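You operate a simulated robot arm through the tools that you are given. There is no shell and no other tool. Be economical: measure what you need, move in short steps, check, and stop when the job is done.

Carry out the task below with a simulated robot arm. There is one attempt and no reset: what you move stays moved.

## Task
Drive the high rivet home at 5 bar, then shut the blue valve.
Fine: the rivet under the blue squeezer; set the blue dial, open the valve, hold the blue lever down; the strip stays where it is.

The check looks at the end state, three seconds after you hand in, the way a careful person would. Anything else that was tipped, shoved, dropped, spilled or broken makes it a failure.

## Robot
A 6-joint arm with a two-finger parallel gripper, fixed in place. Base frame: the origin is at the foot of the arm, x ahead of it, y to its left, z up. Units: cm, rad, N and s.
With the tool pointing down near the work surface it reaches from about 22 to 66 cm from the base axis. Its first joint turns from -1.152 to 1.152 rad. Payload 2.9 kg.
Tool frame: the origin (TCP) lies between the finger pads and is the grasp point; the fingertips stand 3 cm ahead of it; z points along the fingers, y is the line along which they close. Largest opening 11 cm; finger width 2, thickness 1; the body of the gripper, 4.8 by 11.2 cm, starts 5.5 cm behind the TCP.
Orientation is that of the tool frame in the base frame, as a unit quaternion [x, y, z, w]. With the fingers straight down and closing along the base's y, the tool's x points along the base's -x, its y along +y and its z along -z.

## Interface
- The arm moves only by the tool apply_moves. Its arguments are lists of equal length, an entry for each row: "hand": the finger opening in cm, from 0 to 11; "translation": the shift along the tool's x, y, z in cm, a list of three; "rot": the turn, a rotation vector about the tool's x, y, z in rad, a list of three. In form: {"hand": [hand, ...], "translation": [[dx, dy, dz], ...], "rot": [[rx, ry, rz], ...]}. A call has 1 to 8 rows; each row shifts and turns the commanded pose from where the row before left it, along the tool's axes as they then stand. A row lasts 0.2 s, in which the tool goes at most 5 cm and 0.15 rad; a call with a longer step from one row to the next is refused whole, and so is a gripper value outside its range. A pose out of reach is approached as far as the arm can. The call stops where the force on the tool passes 50 N (or 10 N more than at its start, if that is more) or the arm is blocked; 0.2 s more then pass. The fingers move at their own pace (about 10.8 cm/s each) and stop on an object; they squeeze with about 22 N. The grip force told is the motor's: it shows also when the fingers shut on nothing. Time passes only in rows, and 0.2 s behind the last, so rows that do not move let the fingers close. It gives the time, the measured TCP pose, the force on the tool (base axes), the opening and the grip force at its end, in the units of the frame above (readings bear some noise), with the torque about the TCP (base axes, N m) and any sound that the robot's microphone picked up.
- Cameras (640 x 400 px; columns grow to the right, rows downward): "scene" is fixed at [7.19, 42.6, 138.96]; the picture's right is [-0.81, -0.59, 0.00], its down [-0.30, 0.41, -0.86] and it looks along [0.51, -0.70, -0.51] (base axes); focal length 221 px, centre (320, 200). "wrist" rides on the gripper at [7.2, 1.7, -10.3] in the tool frame; the picture's right is [-0.23, 0.97, 0.00], its down [-0.76, -0.18, -0.62] and it looks along [-0.61, -0.14, 0.78] (tool axes); focal length 222 px, centre (320, 200). There is no depth. A picture from a camera that has moved, and an enlarged one, comes with that camera's place and axes in the base frame and with its lens.
- camera(camera): a new picture of that camera. The clock stands still meanwhile.
- inspect(camera, box): a new picture of the part [left, top, right, bottom] of that camera's present view, enlarged. The clock stands still meanwhile.
- finish_job(): hands the job in; it is judged then, once.

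Go step by step. Nothing tells you positions but the pictures and the camera data: compare them with the known pose of the tool, close in by small moves and look again before you grip or let go. The budget is 120 turns and 68 pictures, counting those below and the enlarged ones. Unless the task says otherwise, let go and move clear before handing in, and close with one line.

The tools are called as name(argument=value, ...) on one line, values as JSON. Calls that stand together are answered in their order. apply_moves: Moves the arm, as the interface text tells. Its arguments: {"type":"object","properties":{"hand":{"type":"array","items":{"type":"number"}},"translation":{"type":"array","items":{"type":"array","items":{"type":"number"}}},"rot":{"type":"array","items":{"type":"array","items":{"type":"number"}}}},"required":["hand","translation","rot"]} The other tools are called the same way: camera (camera) takes a picture; inspect (camera, box) takes an enlarged picture of a part of a camera's view; finish_job () hands the job in.

At the start:

```text
time_s: 0.0
tool_pos: [22.89, -21.96, 134.74]
tcp_rot: [-0.002, 1.0, -0.001, 0.001]
force: [-0.5, 0.0, 1.0]
ft_torque: [0.01, -0.02, 0.04]
grip_width: 11.01
grip_force: 0.1
```

scene: 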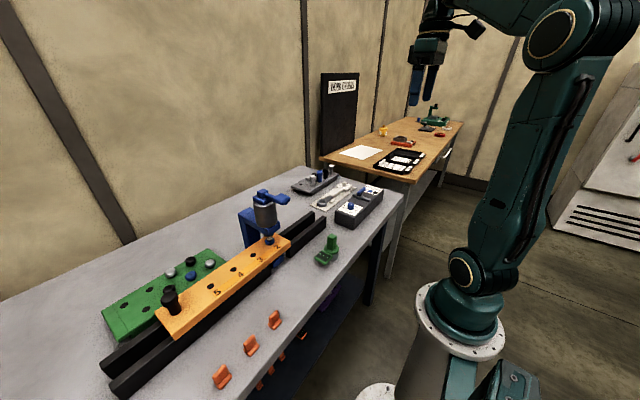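
wrist: 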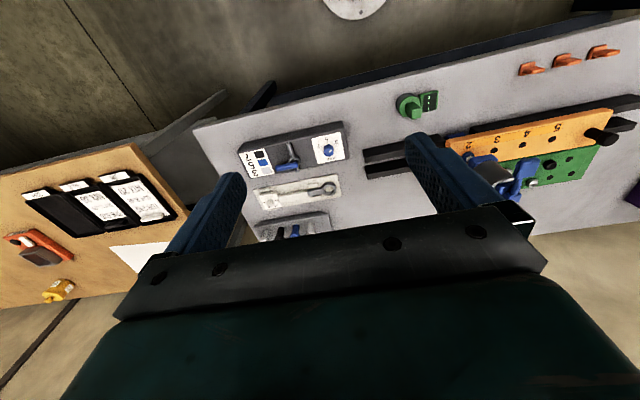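

I see a bench with a blue squeezer over an orange strip, and control boxes with blue and black parts. I'll look closer.

inspect(camera="scene", box=[220, 150, 400, 270])

inspect(camera="wrist", box=[220, 100, 400, 240])

inspect(camera="wrist", box=[380, 60, 640, 220])

```text
3.33 times, centred on (310, 210) of scene
camera zoom: at [7.19, 42.6, 138.96], right [-0.81, -0.59, 0.0], down [-0.3, 0.41, -0.86], along [0.51, -0.7, -0.51], focal length 736 px, centre (353, 167)
```

zoom: 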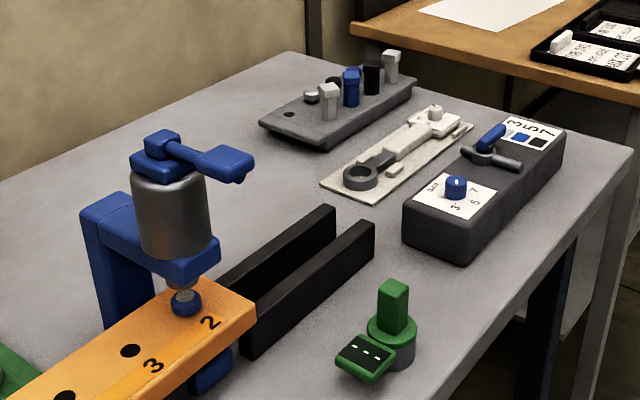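

```text
2.86 times, centred on (310, 170) of wrist
camera zoom: at [15.69, -20.22, 145.21], right [0.23, 0.97, 0.0], down [0.76, -0.18, 0.63], along [0.61, -0.14, -0.78], focal length 635 px, centre (349, 286)
```

zoom: 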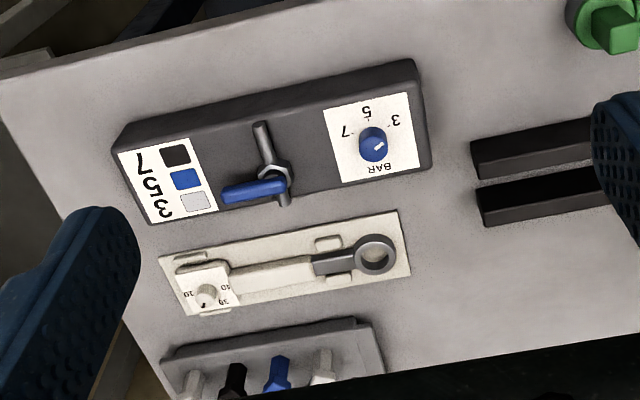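

```text
2.46 times, centred on (510, 140) of wrist
camera zoom: at [15.69, -20.22, 145.21], right [0.23, 0.97, 0.0], down [0.76, -0.18, 0.63], along [0.61, -0.14, -0.78], focal length 547 px, centre (-148, 348)
```

zoom: 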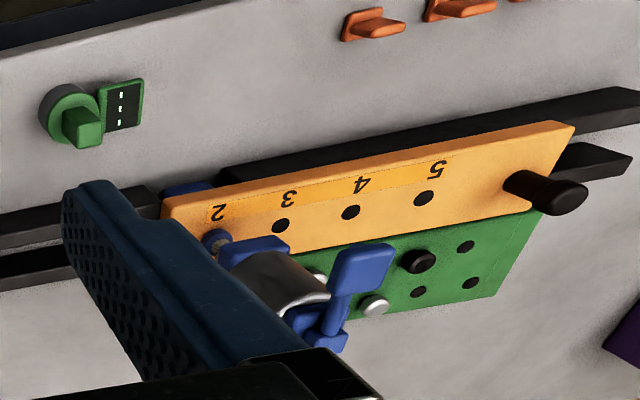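

The dial is at about (40.7, -23.8, 93.5) by triangulation, and the squeezer lever paddle at about (42, 9.5, 112). I'll move above the valve box for a close look.

apply_moves(hand=[11, 11, 11, 11, 11, 11, 11, 11], translation=[[-1.9, -0.25, 3], [-1.9, -0.25, 3], [-1.9, -0.25, 3], [-1.9, -0.25, 3], [-1.9, -0.25, 3], [-1.9, -0.25, 3], [-1.9, -0.25, 3], [-1.9, -0.25, 3]], rot=[[0, 0, 0], [0, 0, 0], [0, 0, 0], [0, 0, 0], [0, 0, 0], [0, 0, 0], [0, 0, 0], [0, 0, 0]])

camera(camera="wrist")

```text
time_s: 1.8
tool_pos: [38.19, -24.07, 110.74]
tcp_rot: [0.0, 1.0, -0.001, 0.001]
force: [-0.4, -0.3, 1.2]
ft_torque: [-0.01, -0.01, 0.02]
grip_width: 11.0
grip_force: 0.0
```

```text
62 pictures are left
camera wrist: at [30.96, -22.19, 121.17], right [0.23, 0.97, 0.0], down [0.76, -0.18, 0.63], along [0.61, -0.14, -0.78], focal length 222 px, centre (320, 200)
```

wrist: 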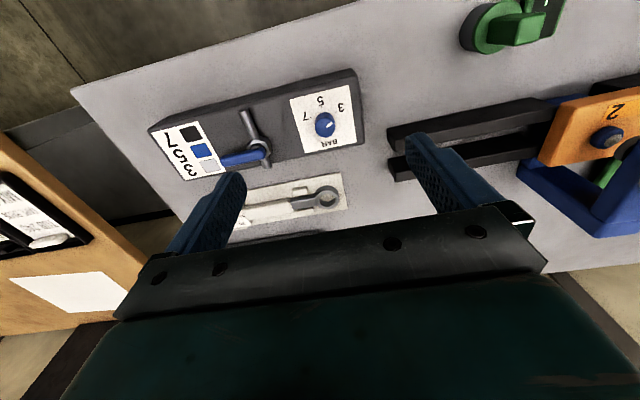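

inspect(camera="wrist", box=[220, 70, 380, 180])

inspect(camera="wrist", box=[500, 70, 640, 240])

```text
3.64 times, centred on (300, 125) of wrist
camera zoom: at [30.96, -22.19, 121.17], right [0.23, 0.97, 0.0], down [0.76, -0.18, 0.63], along [0.61, -0.14, -0.78], focal length 808 px, centre (393, 473)
```

zoom: 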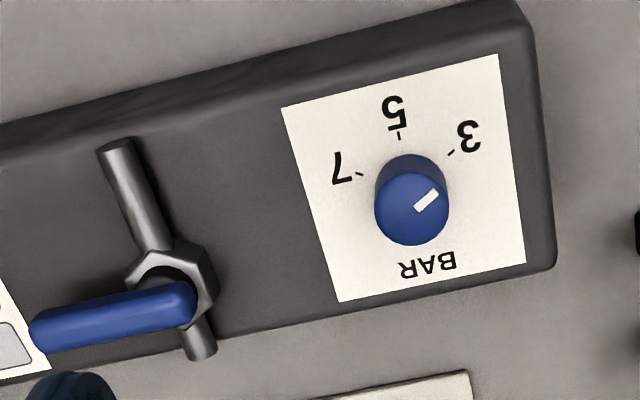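

```text
2.35 times, centred on (570, 155) of wrist
camera zoom: at [30.96, -22.19, 121.17], right [0.23, 0.97, 0.0], down [0.76, -0.18, 0.63], along [0.61, -0.14, -0.78], focal length 523 px, centre (-268, 306)
```

zoom: 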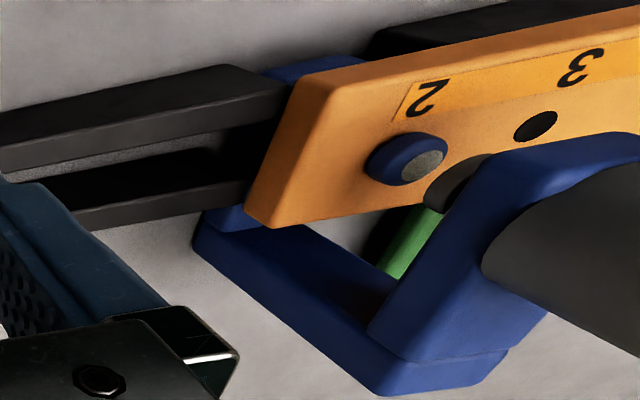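

The dial points at 3; the 5 mark is towards the robot (-x), about 60° counter-clockwise from above. The valve handle is across the pipe (shut). I'll move above the dial and check alignment.

apply_moves(hand=[5, 5, 5, 5], translation=[[-1.0, 0.05, 3], [-1.0, 0.05, 3], [-1.1, 0.1, 3], [0, 0, 1.5]], rot=[[0, 0, 0], [0, 0, 0], [0, 0, 0], [0, 0, 0]])

camera(camera="wrist")

inspect(camera="scene", box=[310, 150, 410, 240])

```text
time_s: 2.8
tool_pos: [41.29, -23.63, 100.2]
tcp_rot: [0.0, 1.0, -0.001, 0.001]
force: [0.0, 1.4, -0.2]
ft_torque: [-0.02, 0.02, -0.01]
grip_width: 4.98
grip_force: 0.0
```

```text
59 pictures are left
camera wrist: at [33.96, -21.88, 110.55], right [0.23, 0.97, 0.0], down [0.76, -0.18, 0.63], along [0.61, -0.14, -0.78], focal length 222 px, centre (320, 200)
```

wrist: 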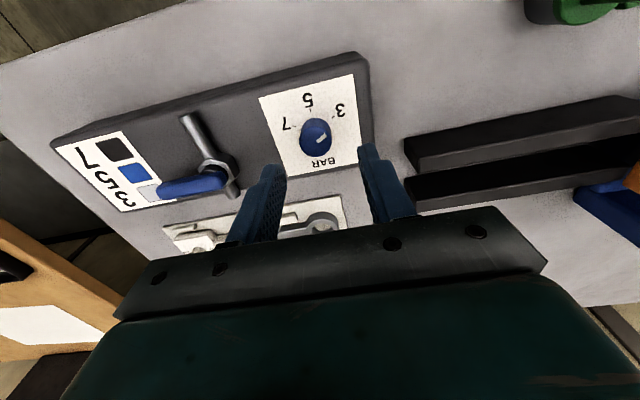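

```text
4.44 times, centred on (360, 195) of scene
camera zoom: at [7.2, 42.6, 138.96], right [-0.81, -0.59, 0.0], down [-0.3, 0.41, -0.86], along [0.51, -0.7, -0.51], focal length 981 px, centre (142, 222)
```

zoom: 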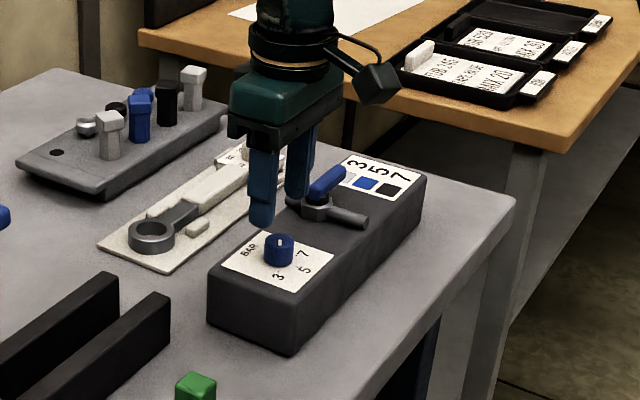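

The dial is at about (41.0, -23.8), top about 93.5. I'll descend with fingers straddling it and close gently.

apply_moves(hand=[5, 5, 5], translation=[[0.3, -0.17, 2], [0, 0, 2], [0, 0, 1.0]], rot=[[0, 0, 0], [0, 0, 0], [0, 0, 0]])

inspect(camera="wrist", box=[220, 80, 440, 220])

inspect(camera="scene", box=[330, 170, 390, 220])

```text
time_s: 3.6
tool_pos: [41.12, -23.94, 95.32]
tcp_rot: [-0.001, 1.0, -0.001, 0.001]
force: [-0.3, 0.1, -0.1]
ft_torque: [0.01, 0.02, 0.01]
grip_width: 5.03
grip_force: 0.1
```

```text
2.86 times, centred on (330, 150) of wrist
camera zoom: at [33.93, -22.14, 105.65], right [0.23, 0.97, 0.0], down [0.76, -0.18, 0.62], along [0.61, -0.14, -0.78], focal length 635 px, centre (291, 343)
```

zoom: 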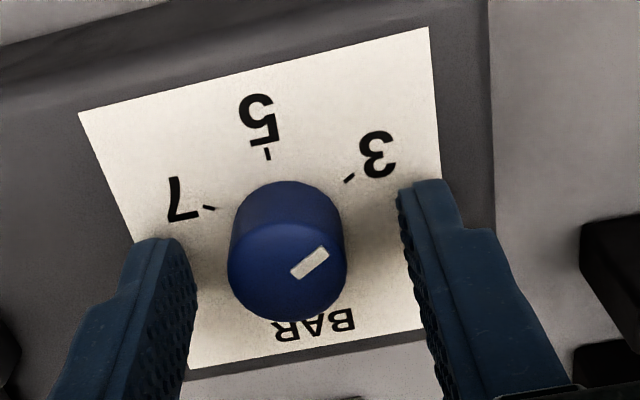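

```text
8.00 times, centred on (360, 195) of scene
camera zoom: at [7.2, 42.6, 138.96], right [-0.81, -0.59, 0.0], down [-0.3, 0.41, -0.86], along [0.51, -0.7, -0.51], focal length 1766 px, centre (0, 240)
```

zoom: 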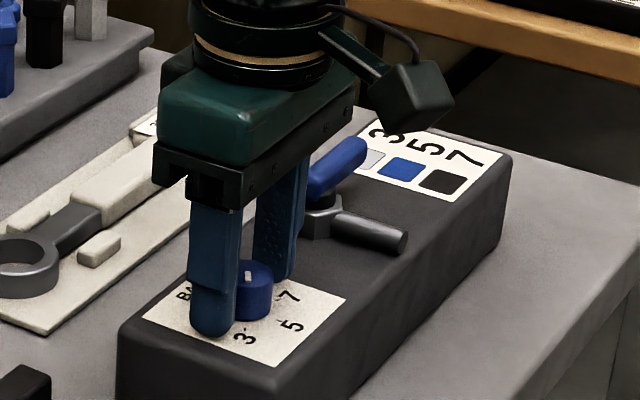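

The knob is centred between the fingers, tips a little above the box. I'll close on it.

apply_moves(hand=[5, 2.5, 2, 2, 2], translation=[[0, 0, 0.2], [0, 0, 0], [0, 0, 0], [0, 0, 0], [0, 0, 0]], rot=[[0, 0, 0], [0, 0, 0], [0, 0, 0], [0, 0, 0], [0, 0, 0]])

```text
time_s: 4.8
tool_pos: [41.07, -24.08, 95.19]
tcp_rot: [0.0, 1.0, -0.001, 0.0]
force: [0.6, -7.4, -3.0]
ft_torque: [-0.2, -0.21, -0.03]
grip_width: 2.52
grip_force: 45.0
```

Knob is gripped (2.5 cm). I'll turn it about 60° counter-clockwise.

apply_moves(hand=[2, 2, 2, 2, 2, 2, 2, 2], translation=[[0, -0.1, 0], [0, 0, 0], [0, 0, 0], [0, 0, 0], [0, 0, 0], [0, 0, 0], [0, 0, 0], [0, 0, 0]], rot=[[0, 0, 0], [0, 0, -0.15], [0, 0, -0.15], [0, 0, -0.15], [0, 0, -0.15], [0, 0, -0.15], [0, 0, -0.15], [0, 0, -0.1]])

camera(camera="wrist")

```text
time_s: 6.6
tool_pos: [40.98, -24.06, 94.98]
tcp_rot: [-0.483, 0.876, -0.001, 0.001]
force: [4.0, 18.0, -0.8]
ft_torque: [0.38, 0.11, -0.01]
grip_width: 2.53
grip_force: 44.6
```

```text
55 pictures are left
camera wrist: at [35.77, -29.09, 105.53], right [-0.7, 0.71, 0.0], down [0.56, 0.55, 0.62], along [0.45, 0.44, -0.78], focal length 222 px, centre (320, 200)
```

wrist: 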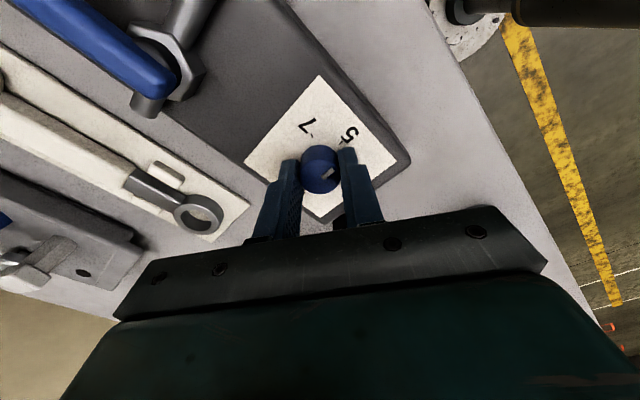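

The knob followed. I'll release, rise a bit and compare tick with the 5 mark.

apply_moves(hand=[4.5, 4.5, 4.5, 4.5], translation=[[0, 0, 0], [0, 0, 0], [0, 0, -1.5], [0, 0, -2]], rot=[[0, 0, 0], [0, 0, 0], [0, 0, 0], [0, 0, 0]])

inspect(camera="wrist", box=[230, 60, 430, 220])

```text
time_s: 7.6
tool_pos: [40.84, -24.07, 98.5]
tcp_rot: [-0.479, 0.878, -0.001, 0.0]
force: [0.3, 0.3, -0.2]
ft_torque: [-0.02, 0.01, -0.01]
grip_width: 4.49
grip_force: 0.1
```

```text
2.50 times, centred on (330, 140) of wrist
camera zoom: at [35.58, -29.18, 108.95], right [-0.7, 0.72, 0.0], down [0.56, 0.55, 0.62], along [0.45, 0.43, -0.78], focal length 555 px, centre (295, 350)
```

zoom: 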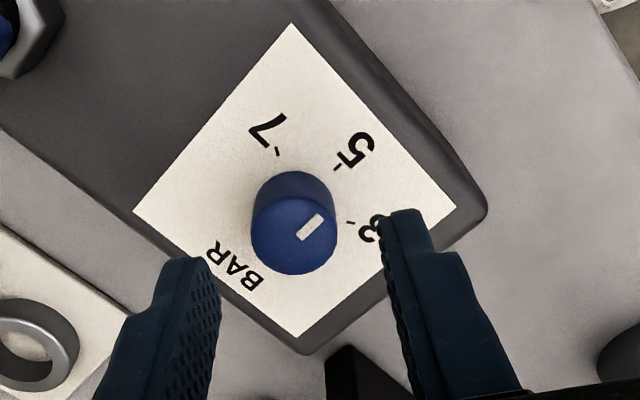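

inspect(camera="wrist", box=[305, 100, 375, 170])

```text
5.71 times, centred on (340, 135) of wrist
camera zoom: at [35.58, -29.18, 108.95], right [-0.7, 0.72, 0.0], down [0.56, 0.55, 0.62], along [0.45, 0.43, -0.78], focal length 1269 px, centre (206, 571)
```

zoom: 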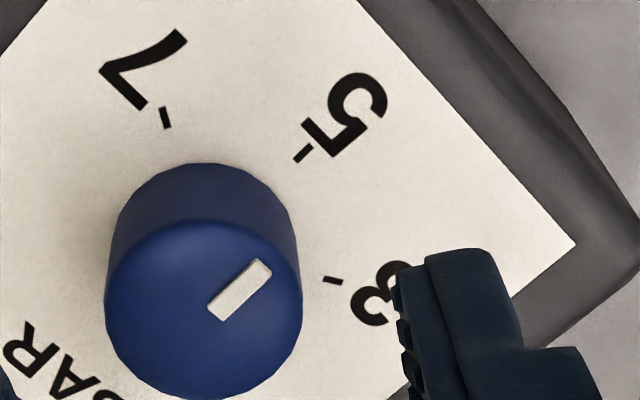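

The tick is parallel to the 5 mark, so the dial is at 5. Next I'll move above the valve handle (hub ≈ (42.2,-32.7), tip ≈ y -38) and turn the gripper so it closes along x.

apply_moves(hand=[4.5, 4.5, 4.5, 4.5, 4.5, 4.5, 4.5, 4.5], translation=[[0, 0, -4], [2.93, -2.47, -1], [2.93, -2.47, 0], [2.93, -2.47, 0], [0, 0, 0], [0, 0, 0], [0, 0, 0], [0, 0, 0]], rot=[[0, 0, 0], [0, 0, 0], [0, 0, 0], [0, 0, 0], [0, 0, -0.15], [0, 0, -0.15], [0, 0, -0.15], [0, 0, -0.12]])

camera(camera="wrist")

inspect(camera="scene", box=[330, 170, 390, 220])

```text
time_s: 9.4
tool_pos: [42.5, -35.41, 103.72]
tcp_rot: [0.708, -0.706, 0.001, 0.0]
force: [-0.5, 0.3, 0.2]
ft_torque: [-0.05, -0.01, 0.0]
grip_width: 4.46
grip_force: 0.1
```

```text
52 pictures are left
camera wrist: at [40.78, -42.59, 114.06], right [-0.97, 0.22, 0.0], down [0.17, 0.76, 0.62], along [0.14, 0.61, -0.78], focal length 222 px, centre (320, 200)
```

wrist: 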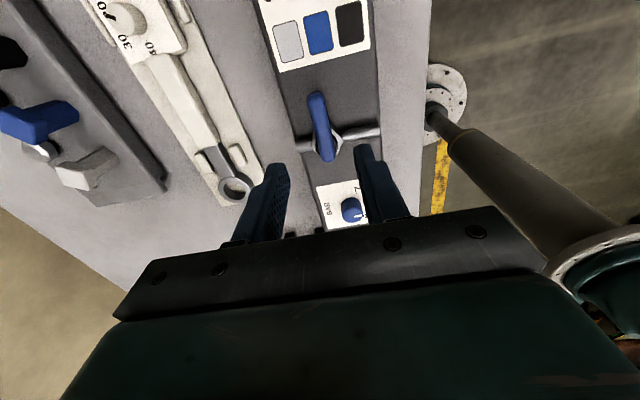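

```text
8.00 times, centred on (360, 195) of scene
camera zoom: at [7.19, 42.6, 138.96], right [-0.81, -0.59, 0.0], down [-0.3, 0.41, -0.86], along [0.51, -0.7, -0.51], focal length 1766 px, centre (0, 240)
```

zoom: 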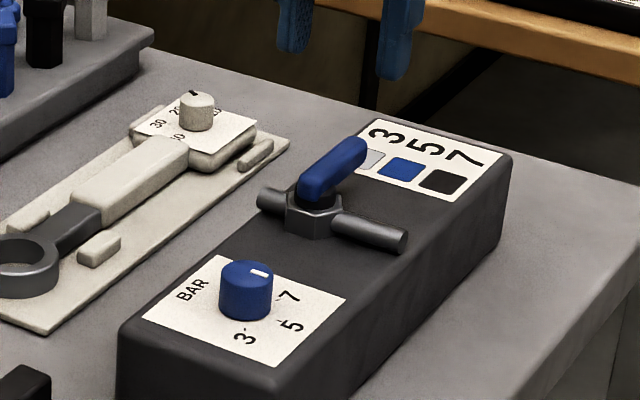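

The scene view leaves me unsure of the tick; I'll enlarge both views of the dial.

inspect(camera="scene", box=[345, 197, 375, 217])

inspect(camera="wrist", box=[280, 80, 400, 240])

```text
16.00 times, centred on (360, 207) of scene
camera zoom: at [7.19, 42.6, 138.96], right [-0.81, -0.59, 0.0], down [-0.3, 0.41, -0.86], along [0.51, -0.7, -0.51], focal length 3533 px, centre (-320, 88)
```

zoom: 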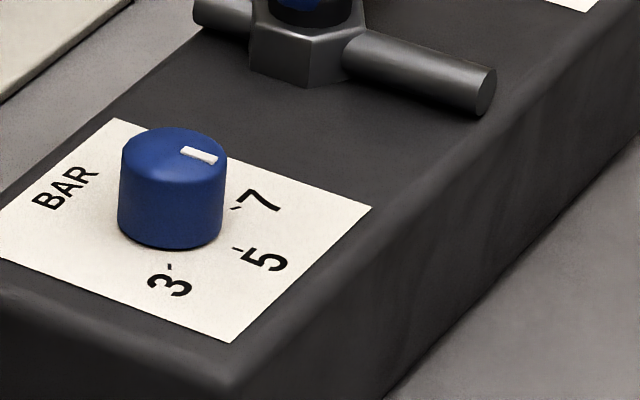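

```text
2.50 times, centred on (340, 160) of wrist
camera zoom: at [40.78, -42.59, 114.06], right [-0.97, 0.22, 0.0], down [0.17, 0.76, 0.62], along [0.14, 0.61, -0.78], focal length 555 px, centre (270, 300)
```

zoom: 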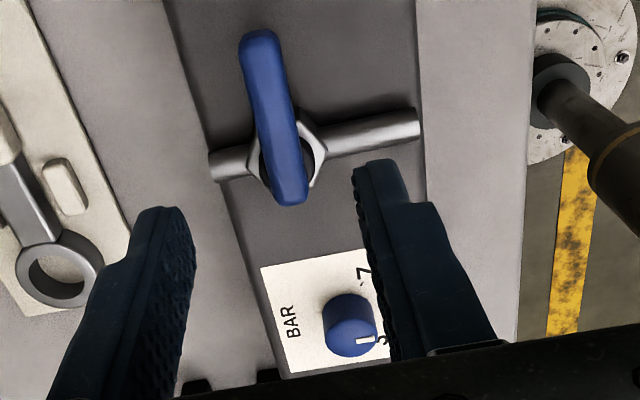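

Dial tick confirmed parallel to the 5 mark. The handle's at x≈42.2, tip y≈-38.2, top z≈94.8; I'll descend to straddle it near y=-36.5.

apply_moves(hand=[4.5, 4.5, 4.5, 4.5], translation=[[1.1, 0.3, 2], [0, 0, 2], [0, 0, 2], [0, 0, 0.5]], rot=[[0, 0, 0], [0, 0, 0], [0, 0, 0], [0, 0, 0]])

inspect(camera="wrist", box=[220, 80, 440, 240])

inspect(camera="scene", box=[345, 165, 390, 205])

```text
time_s: 10.4
tool_pos: [42.31, -36.6, 97.3]
tcp_rot: [-0.707, 0.707, -0.001, 0.0]
force: [-0.7, -0.7, -0.5]
ft_torque: [0.02, 0.06, -0.02]
grip_width: 4.51
grip_force: 0.1
```

```text
2.50 times, centred on (330, 160) of wrist
camera zoom: at [40.61, -43.71, 107.67], right [-0.97, 0.23, 0.0], down [0.18, 0.76, 0.62], along [0.14, 0.61, -0.78], focal length 555 px, centre (295, 300)
```

zoom: 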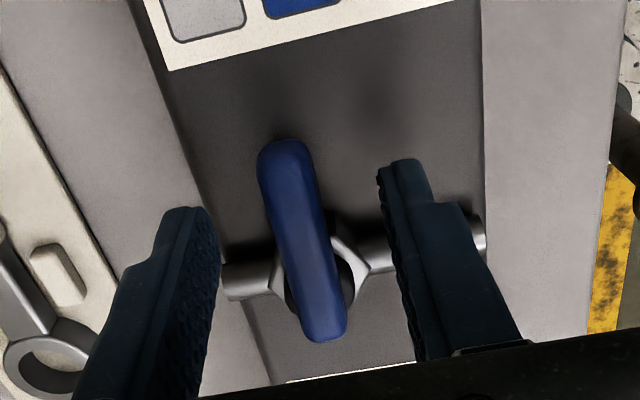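

```text
10.00 times, centred on (368, 185) of scene
camera zoom: at [7.2, 42.6, 138.96], right [-0.81, -0.59, 0.0], down [-0.3, 0.41, -0.86], along [0.51, -0.7, -0.51], focal length 2208 px, centre (-155, 350)
```

zoom: 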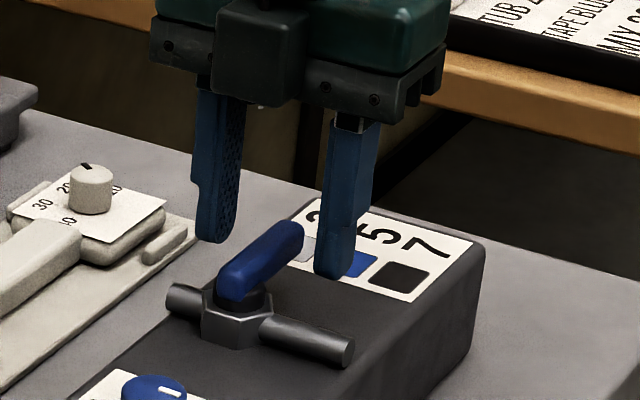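

Well centred. Lower 1.2 cm and grip the handle.

apply_moves(hand=[4.5, 2, 0.8, 0.8, 0.8], translation=[[0, 0, 1.2], [0, 0, 0], [0, 0, 0], [0, 0, 0], [0, 0, 0]], rot=[[0, 0, 0], [0, 0, 0], [0, 0, 0], [0, 0, 0], [0, 0, 0]])

apply_moves(hand=[0.8, 0.8], translation=[[-0.04, 0.568, 0], [-0.04, 0.568, 0]], rot=[[0, 0, 0.15], [0, 0, 0.15]])

```text
time_s: 11.6
tool_pos: [42.29, -36.58, 96.07]
tcp_rot: [-0.706, 0.708, -0.001, 0.001]
force: [-7.2, -1.2, 0.9]
ft_torque: [0.03, 0.21, 0.2]
grip_width: 1.35
grip_force: 45.1
```

```text
time_s: 12.2
tool_pos: [41.26, -36.63, 96.09]
tcp_rot: [-0.594, 0.805, -0.005, 0.001]
force: [19.3, -2.6, -2.1]
ft_torque: [0.56, 0.04, -0.54]
grip_width: 1.36
grip_force: 45.1
```

The tool moved with moderate resistance; check whether the handle turned.

inspect(camera="wrist", box=[220, 80, 440, 240])

```text
2.50 times, centred on (330, 160) of wrist
camera zoom: at [37.51, -42.77, 106.45], right [-0.86, 0.5, -0.01], down [0.39, 0.68, 0.62], along [0.32, 0.53, -0.78], focal length 555 px, centre (295, 300)
```

zoom: 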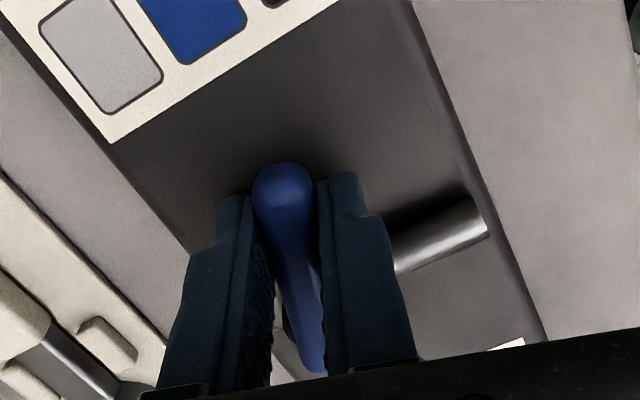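

The handle follows. Continue the arc.

apply_moves(hand=[0.8, 0.8, 0.8, 0.8], translation=[[-0.04, 0.568, 0], [-0.04, 0.568, 0], [-0.04, 0.568, 0], [-0.04, 0.568, 0]], rot=[[0, 0, 0.15], [0, 0, 0.15], [0, 0, 0.15], [0, 0, 0.15]])

apply_moves(hand=[0.8, 0.8, 0.8, 0.8, 0.8], translation=[[-0.04, 0.568, 0], [-0.04, 0.568, 0], [-0.04, 0.568, 0], [-0.04, 0.568, 0], [-0.02, 0.3, 0]], rot=[[0, 0, 0.15], [0, 0, 0.15], [0, 0, 0.15], [0, 0, 0.15], [0, 0, 0.07]])

camera(camera="wrist")

```text
time_s: 13.2
tool_pos: [39.69, -35.27, 96.07]
tcp_rot: [-0.33, 0.944, -0.005, 0.003]
force: [43.1, -2.5, -4.8]
ft_torque: [0.11, 0.08, -0.85]
grip_width: 1.43
grip_force: 44.9
```

```text
time_s: 14.4
tool_pos: [38.63, -33.54, 96.02]
tcp_rot: [0.004, 1.0, -0.008, 0.007]
force: [28.9, -34.2, -8.3]
ft_torque: [0.22, 0.26, -0.59]
grip_width: 1.39
grip_force: 45.0
```

```text
45 pictures are left
camera wrist: at [31.33, -31.43, 106.38], right [0.23, 0.97, -0.01], down [0.75, -0.17, 0.64], along [0.62, -0.16, -0.77], focal length 222 px, centre (320, 200)
```

wrist: 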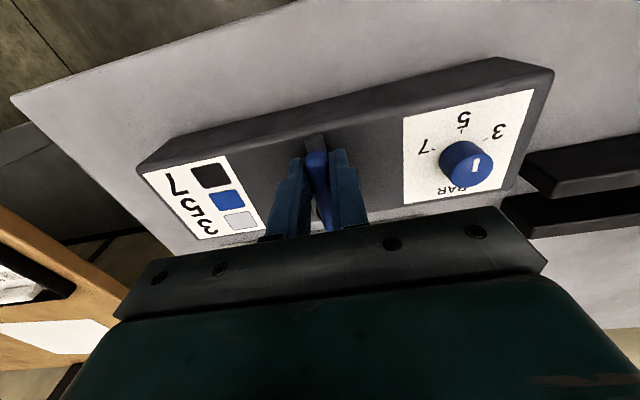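

The handle is nearly along the pipe, with resistance (probably a stop). Release, rise, and look.

apply_moves(hand=[4, 4, 4, 4, 4], translation=[[0, 0, 0], [0, 0, 0], [0, 0, -2], [0, 0, -3], [0, 0, -3]], rot=[[0, 0, 0], [0, 0, 0], [0, 0, 0], [0, 0, 0], [0, 0, 0]])

inspect(camera="wrist", box=[230, 80, 470, 230])

inspect(camera="scene", box=[345, 165, 390, 205])

```text
time_s: 15.6
tool_pos: [38.22, -32.61, 103.98]
tcp_rot: [-0.002, 1.0, 0.0, 0.001]
force: [0.1, -0.4, 0.0]
ft_torque: [0.02, 0.0, -0.03]
grip_width: 4.0
grip_force: 0.1
```

```text
2.67 times, centred on (350, 155) of wrist
camera zoom: at [30.99, -30.88, 114.35], right [0.23, 0.97, 0.0], down [0.76, -0.18, 0.62], along [0.61, -0.14, -0.78], focal length 592 px, centre (240, 320)
```

zoom: 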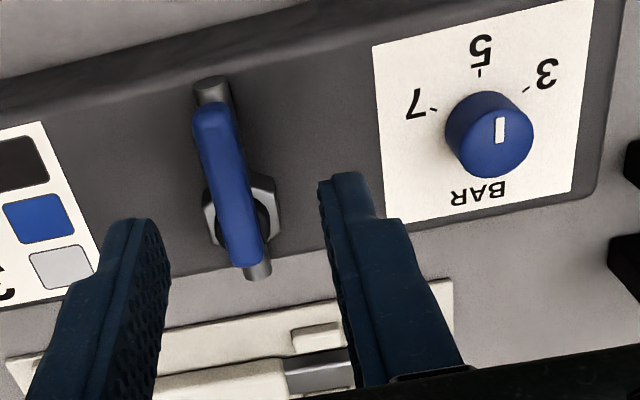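

```text
10.00 times, centred on (368, 185) of scene
camera zoom: at [7.19, 42.6, 138.96], right [-0.81, -0.59, 0.0], down [-0.3, 0.41, -0.86], along [0.51, -0.7, -0.51], focal length 2208 px, centre (-155, 350)
```

zoom: 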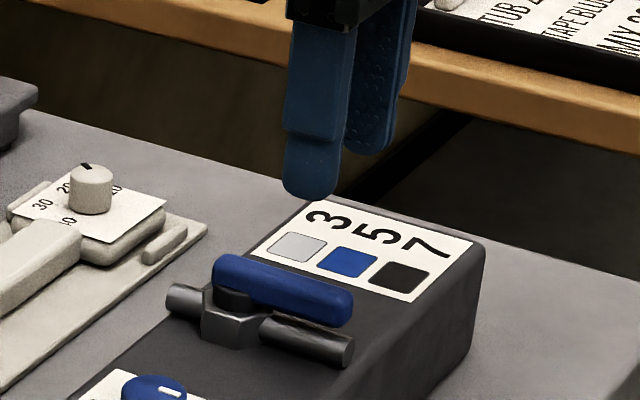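

Valve handle is aligned with the pipe (open) and the dial is at 5. Now rise and travel to the squeezer with fingers closed.

apply_moves(hand=[0, 0, 0, 0, 0, 0, 0, 0], translation=[[0, 0, -5], [0, 0, -5], [0, 0, -5], [0, 0, -5], [0.5, 4.6, 0], [0.5, 4.6, 0], [0.5, 4.6, 0], [0.5, 4.6, 0]], rot=[[0, 0, 0], [0, 0, 0], [0, 0, 0], [0, 0, 0], [0, 0, 0], [0, 0, 0], [0, 0, 0], [0, 0, 0]])

apply_moves(hand=[0, 0, 0, 0, 0], translation=[[0, 4.6, 0], [0, 4.6, 0], [0, 4.6, 0], [0, 4.6, 0], [0, 0, 0]], rot=[[0, 0, 0], [0, 0, 0], [0, 0, 0], [0, 0, 0], [0, 0, 0]])

camera(camera="wrist")

camera(camera="scene")

```text
time_s: 17.4
tool_pos: [36.47, -14.23, 124.03]
tcp_rot: [-0.001, 1.0, -0.001, 0.001]
force: [0.2, 0.3, 0.4]
ft_torque: [-0.01, 0.01, 0.02]
grip_width: 0.0
grip_force: 22.1
```

```text
time_s: 18.6
tool_pos: [36.13, 3.97, 123.9]
tcp_rot: [0.0, 1.0, -0.002, 0.0]
force: [0.7, -0.6, 0.0]
ft_torque: [0.01, 0.03, 0.0]
grip_width: 0.01
grip_force: 22.1
```

```text
42 pictures are left
camera wrist: at [28.88, 5.74, 134.43], right [0.23, 0.97, 0.0], down [0.76, -0.18, 0.63], along [0.61, -0.14, -0.78], focal length 222 px, centre (320, 200)
```

wrist: 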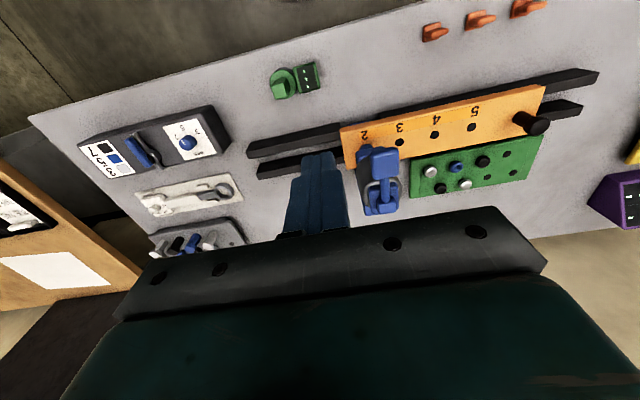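

```text
41 pictures are left
```

scene: 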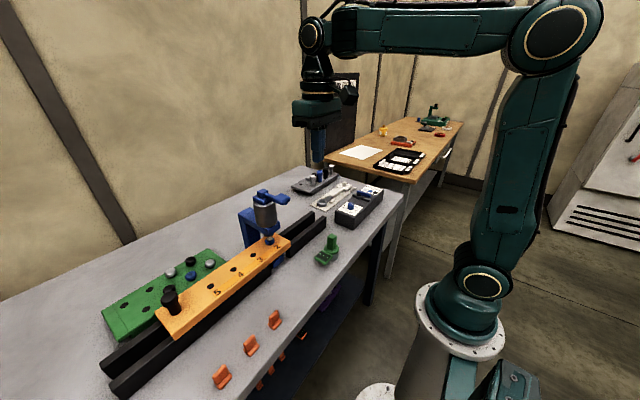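

inspect(camera="wrist", box=[320, 110, 460, 220])

inspect(camera="scene", box=[230, 175, 310, 265])

```text
3.64 times, centred on (390, 165) of wrist
camera zoom: at [28.88, 5.74, 134.43], right [0.23, 0.97, 0.0], down [0.76, -0.18, 0.63], along [0.61, -0.14, -0.78], focal length 808 px, centre (66, 327)
```

zoom: 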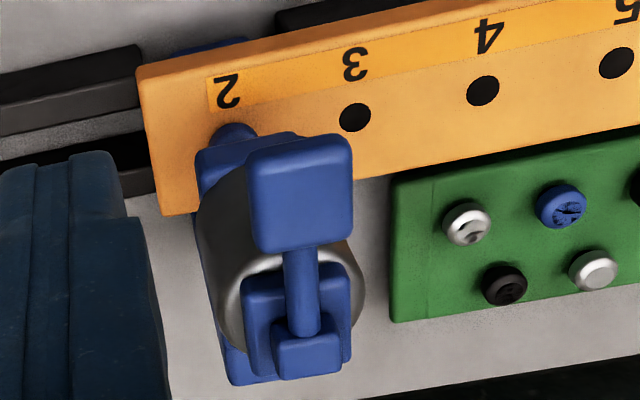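

```text
4.44 times, centred on (270, 220) of scene
camera zoom: at [7.19, 42.6, 138.96], right [-0.81, -0.59, 0.0], down [-0.3, 0.41, -0.86], along [0.51, -0.7, -0.51], focal length 981 px, centre (542, 111)
```

zoom: 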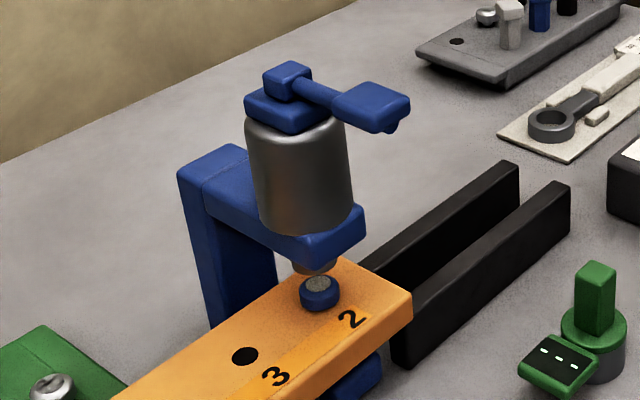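

Paddle centre is about (42.5, 10.1), top z≈112. Move over it with tips ~1.5 cm above.

apply_moves(hand=[0, 0, 0, 0], translation=[[-3, 3, 0], [-2.9, 3, 0], [0, 0, 3.7], [0, 0, 3.7]], rot=[[0, 0, 0], [0, 0, 0], [0, 0, 0], [0, 0, 0]])

inspect(camera="scene", box=[230, 155, 310, 265])

inspect(camera="wrist", box=[250, 80, 410, 220])

```text
time_s: 19.6
tool_pos: [42.32, 10.32, 116.4]
tcp_rot: [-0.001, 1.0, -0.001, 0.002]
force: [-0.6, 0.0, -0.3]
ft_torque: [0.01, -0.01, -0.01]
grip_width: 0.02
grip_force: 22.0
```

```text
3.64 times, centred on (270, 210) of scene
camera zoom: at [7.2, 42.6, 138.96], right [-0.81, -0.59, 0.0], down [-0.3, 0.41, -0.86], along [0.51, -0.7, -0.51], focal length 803 px, centre (502, 164)
```

zoom: 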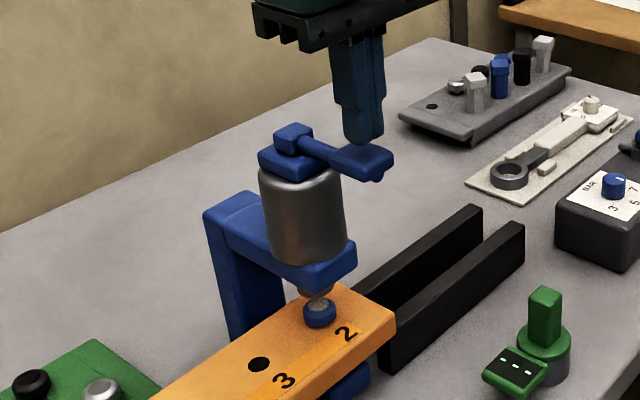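

```text
2.86 times, centred on (330, 150) of wrist
camera zoom: at [35.06, 12.0, 126.9], right [0.23, 0.97, 0.0], down [0.76, -0.18, 0.63], along [0.61, -0.14, -0.78], focal length 635 px, centre (291, 343)
```

zoom: 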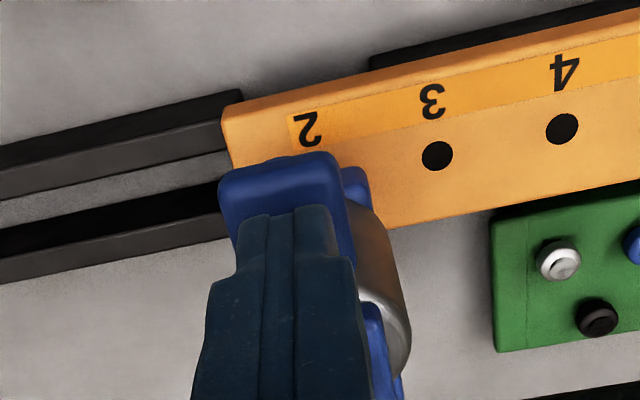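

Fingers are over the paddle. Press down in small steps.

apply_moves(hand=[0, 0, 0, 0], translation=[[0.2, -0.1, 0.8], [0, 0, 0.5], [0, 0, 0.4], [0, 0, 0.4]], rot=[[0, 0, 0], [0, 0, 0], [0, 0, 0], [0, 0, 0]])

```text
time_s: 20.6
tool_pos: [41.96, 10.03, 114.3]
tcp_rot: [-0.001, 1.0, 0.0, 0.002]
force: [-0.3, -2.4, 4.4]
ft_torque: [-0.04, -0.03, 0.01]
grip_width: 0.02
grip_force: 22.1
```

Contact (4.4 N). Keep pressing slowly.

apply_moves(hand=[0, 0, 0, 0], translation=[[0, 0, 0.4], [0, 0, 0.4], [0, 0, 0.4], [0, 0, 0]], rot=[[0, 0, 0], [0, 0, 0], [0, 0, 0], [0, 0, 0]])

inspect(camera="scene", box=[230, 155, 310, 265])

```text
time_s: 21.6
tool_pos: [41.9, 9.94, 113.23]
tcp_rot: [-0.001, 1.0, -0.001, 0.0]
force: [-2.4, 2.2, 5.8]
ft_torque: [0.06, -0.01, 0.03]
grip_width: 0.01
grip_force: 21.8
```

```text
3.64 times, centred on (270, 210) of scene
camera zoom: at [7.18, 42.6, 138.96], right [-0.81, -0.59, 0.0], down [-0.3, 0.41, -0.86], along [0.51, -0.7, -0.51], focal length 803 px, centre (502, 164)
```

zoom: 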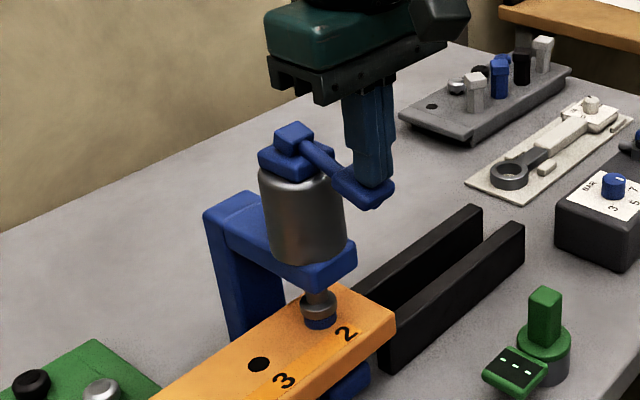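

The ram is descending onto the rivet. I'll hold the lever (pressing slightly more).

apply_moves(hand=[0, 0, 0, 0, 0, 0, 0, 0], translation=[[0, 0, 0.2], [0, 0, 0.2], [0, 0, 0], [0, 0, 0], [0, 0, 0], [0, 0, 0], [0, 0, 0], [0, 0, 0]], rot=[[0, 0, 0], [0, 0, 0], [0, 0, 0], [0, 0, 0], [0, 0, 0], [0, 0, 0], [0, 0, 0], [0, 0, 0]])

inspect(camera="scene", box=[230, 185, 310, 265])

```text
time_s: 23.4
tool_pos: [41.95, 9.92, 112.89]
tcp_rot: [-0.001, 1.0, -0.001, 0.001]
force: [-0.3, -1.4, 6.8]
ft_torque: [-0.05, -0.07, -0.04]
grip_width: 0.01
grip_force: 21.9
```

```text
5.00 times, centred on (270, 225) of scene
camera zoom: at [7.19, 42.59, 138.97], right [-0.81, -0.59, 0.0], down [-0.3, 0.41, -0.86], along [0.51, -0.7, -0.51], focal length 1104 px, centre (570, 75)
```

zoom: 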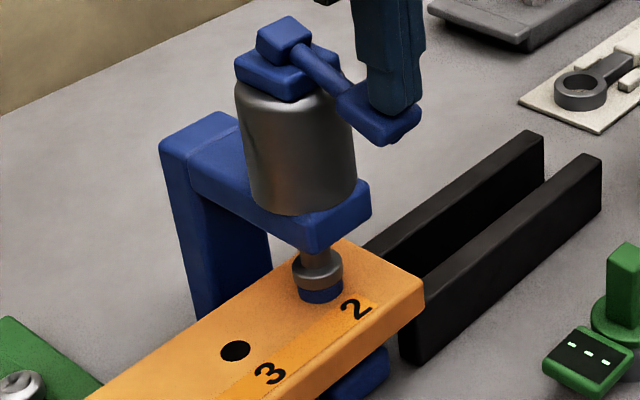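

The ram is on the rivet; continue holding and see whether it goes down.

apply_moves(hand=[0, 0, 0, 0, 0, 0, 0, 0], translation=[[0, 0, 0.2], [0, 0, 0.2], [0, 0, 0], [0, 0, 0], [0, 0, 0], [0, 0, 0], [0, 0, 0], [0, 0, 0]], rot=[[0, 0, 0], [0, 0, 0], [0, 0, 0], [0, 0, 0], [0, 0, 0], [0, 0, 0], [0, 0, 0], [0, 0, 0]])

inspect(camera="scene", box=[230, 185, 310, 265])

```text
time_s: 25.2
tool_pos: [41.87, 10.01, 112.59]
tcp_rot: [-0.001, 1.0, 0.0, 0.004]
force: [-5.3, -1.8, 37.8]
ft_torque: [-0.05, -0.18, 0.04]
grip_width: 0.02
grip_force: 22.3
```

```text
5.00 times, centred on (270, 225) of scene
camera zoom: at [7.13, 42.58, 138.97], right [-0.81, -0.59, 0.0], down [-0.3, 0.41, -0.86], along [0.51, -0.7, -0.5], focal length 1104 px, centre (570, 75)
```

zoom: 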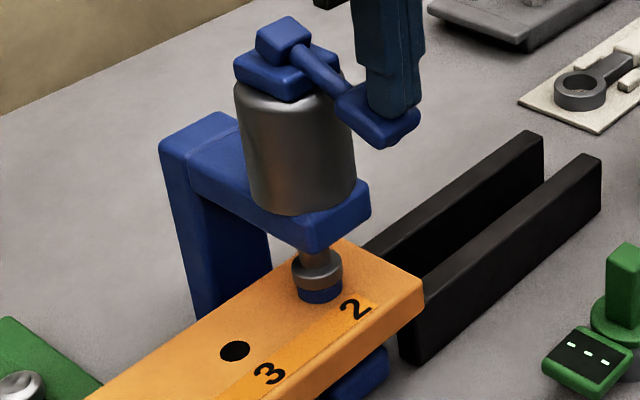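

The lever is at its stop (38 N). Hold a while longer and look at the rivet closely.

inspect(camera="scene", box=[258, 230, 288, 250])

apply_moves(hand=[0, 0, 0, 0, 0, 0, 0, 0], translation=[[0, 0, 0], [0, 0, 0], [0, 0, 0], [0, 0, 0], [0, 0, 0], [0, 0, 0], [0, 0, 0], [0, 0, 0]], rot=[[0, 0, 0], [0, 0, 0], [0, 0, 0], [0, 0, 0], [0, 0, 0], [0, 0, 0], [0, 0, 0], [0, 0, 0]])

inspect(camera="scene", box=[258, 230, 288, 250])

```text
16.00 times, centred on (273, 240) of scene
camera zoom: at [7.13, 42.58, 138.97], right [-0.81, -0.59, 0.0], down [-0.3, 0.41, -0.86], along [0.51, -0.7, -0.5], focal length 3533 px, centre (1072, -440)
```

zoom: 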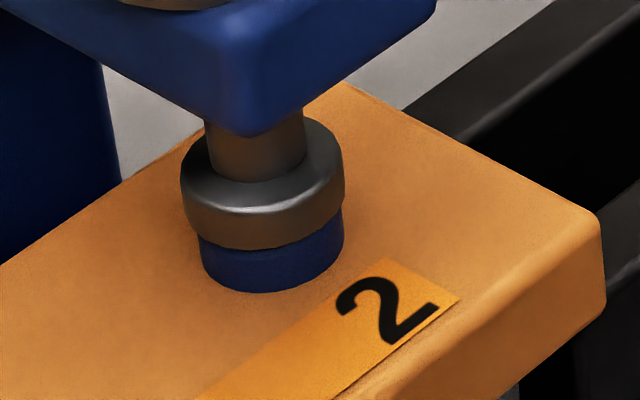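

```text
time_s: 27.0
tool_pos: [41.89, 10.05, 112.71]
tcp_rot: [-0.001, 1.0, 0.0, 0.005]
force: [-5.8, -2.0, 37.7]
ft_torque: [-0.06, -0.21, -0.06]
grip_width: 0.0
grip_force: 22.7
```

```text
16.00 times, centred on (273, 240) of scene
camera zoom: at [7.13, 42.58, 138.97], right [-0.81, -0.59, 0.0], down [-0.3, 0.41, -0.86], along [0.51, -0.7, -0.5], focal length 3533 px, centre (1072, -440)
```

zoom: 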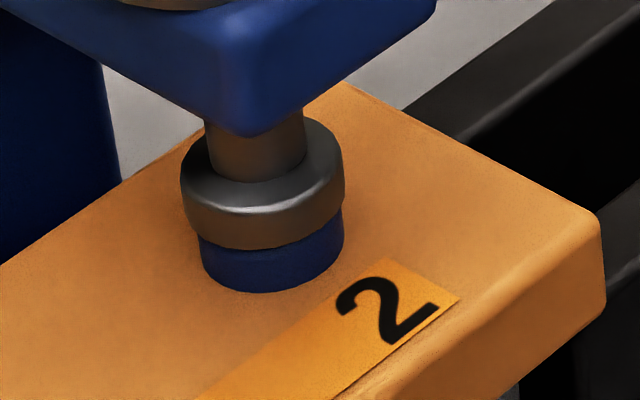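

No further change while held. I'll lift off the lever and look at the rivet without the ram over it.

apply_moves(hand=[0, 0, 0, 0, 0, 0], translation=[[0, 0, -0.5], [0, 0, -1], [0, 0, -2], [0, 0, -2], [0, 0, 0], [0, 0, 0]], rot=[[0, 0, 0], [0, 0, 0], [0, 0, 0], [0, 0, 0], [0, 0, 0], [0, 0, 0]])

inspect(camera="scene", box=[258, 230, 288, 250])

inspect(camera="scene", box=[230, 175, 310, 265])

```text
time_s: 28.4
tool_pos: [41.69, 9.99, 118.06]
tcp_rot: [-0.001, 1.0, -0.001, 0.001]
force: [-0.5, 0.7, -0.4]
ft_torque: [0.0, -0.01, 0.0]
grip_width: 0.0
grip_force: 21.9
```

```text
16.00 times, centred on (273, 240) of scene
camera zoom: at [7.19, 42.6, 138.96], right [-0.81, -0.59, 0.0], down [-0.3, 0.41, -0.86], along [0.51, -0.7, -0.51], focal length 3533 px, centre (1072, -440)
```

zoom: 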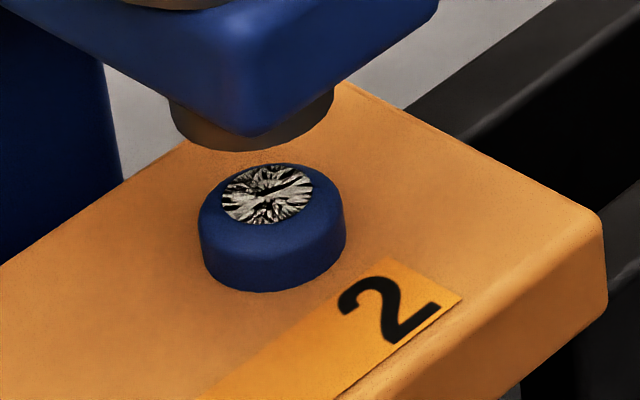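

```text
4.44 times, centred on (270, 220) of scene
camera zoom: at [7.19, 42.6, 138.96], right [-0.81, -0.59, 0.0], down [-0.3, 0.41, -0.86], along [0.51, -0.7, -0.51], focal length 981 px, centre (542, 111)
```

zoom: 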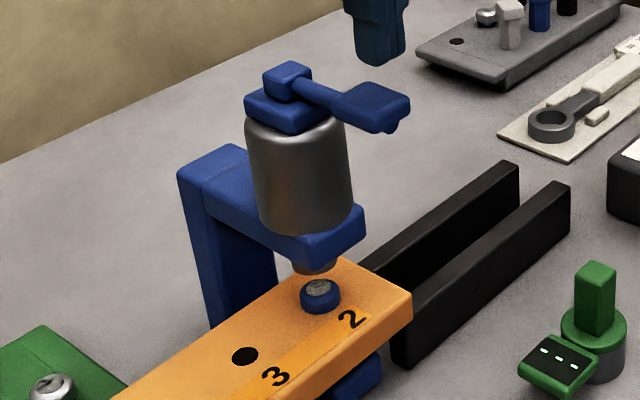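

The rivet is lower and its head now shows a crazed star pattern. I'll compare with the sample rivets in the green tray.

inspect(camera="scene", box=[150, 250, 230, 300])

camera(camera="wrist")

```text
8.00 times, centred on (190, 275) of scene
camera zoom: at [7.19, 42.6, 138.96], right [-0.81, -0.59, 0.0], down [-0.3, 0.41, -0.86], along [0.51, -0.7, -0.51], focal length 1766 px, centre (1360, -400)
```

zoom: 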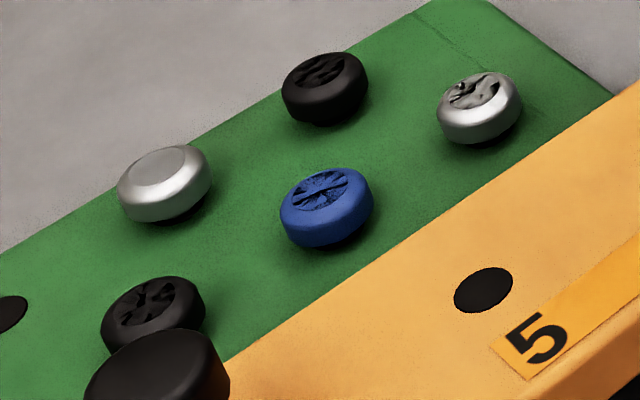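

```text
28 pictures are left
camera wrist: at [34.6, 11.8, 128.34], right [0.23, 0.97, 0.0], down [0.76, -0.18, 0.62], along [0.61, -0.14, -0.78], focal length 222 px, centre (320, 200)
```

wrist: 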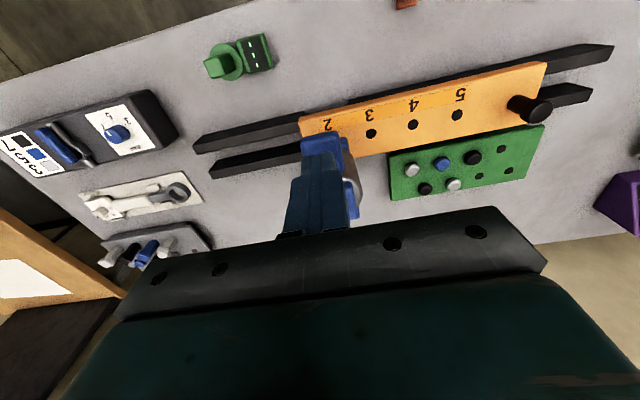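

The rivet's height before/after isn't clear. I'll go back to the earlier viewing pose (38.2,-24.1,110.7) that gave a side view of the rivet and compare directly.

apply_moves(hand=[0, 0, 0, 0, 0, 0, 0, 0], translation=[[0, 0, -3], [0, 0, -3], [0.5, -4.9, 0], [0.5, -4.9, 0], [0.5, -4.9, 0], [0.5, -4.9, 0], [0.5, -4.9, 0], [0.5, -4.9, 0]], rot=[[0, 0, 0], [0, 0, 0], [0, 0, 0], [0, 0, 0], [0, 0, 0], [0, 0, 0], [0, 0, 0], [0, 0, 0]])

apply_moves(hand=[11, 11, 11, 11, 11, 11], translation=[[0.5, -4.6, 0], [0, 0, 4], [0, 0, 4], [0, 0, 4], [0, 0, 1.3], [0, 0, 0]], rot=[[0, 0, 0], [0, 0, 0], [0, 0, 0], [0, 0, 0], [0, 0, 0], [0, 0, 0]])

inspect(camera="wrist", box=[500, 70, 640, 240])

```text
time_s: 30.2
tool_pos: [38.86, -19.31, 123.66]
tcp_rot: [-0.001, 1.0, -0.001, 0.001]
force: [1.1, -0.7, 0.4]
ft_torque: [0.02, 0.01, -0.01]
grip_width: 0.0
grip_force: 21.9
```

```text
time_s: 31.6
tool_pos: [38.55, -24.04, 110.6]
tcp_rot: [-0.001, 1.0, 0.0, 0.001]
force: [0.1, 0.1, 0.6]
ft_torque: [0.03, 0.01, 0.0]
grip_width: 11.0
grip_force: 0.1
```

```text
2.35 times, centred on (570, 155) of wrist
camera zoom: at [31.45, -22.32, 120.94], right [0.23, 0.97, 0.0], down [0.76, -0.18, 0.63], along [0.61, -0.14, -0.78], focal length 523 px, centre (-268, 306)
```

zoom: 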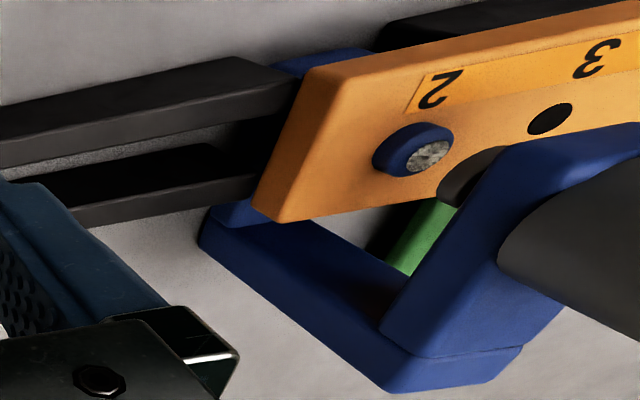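

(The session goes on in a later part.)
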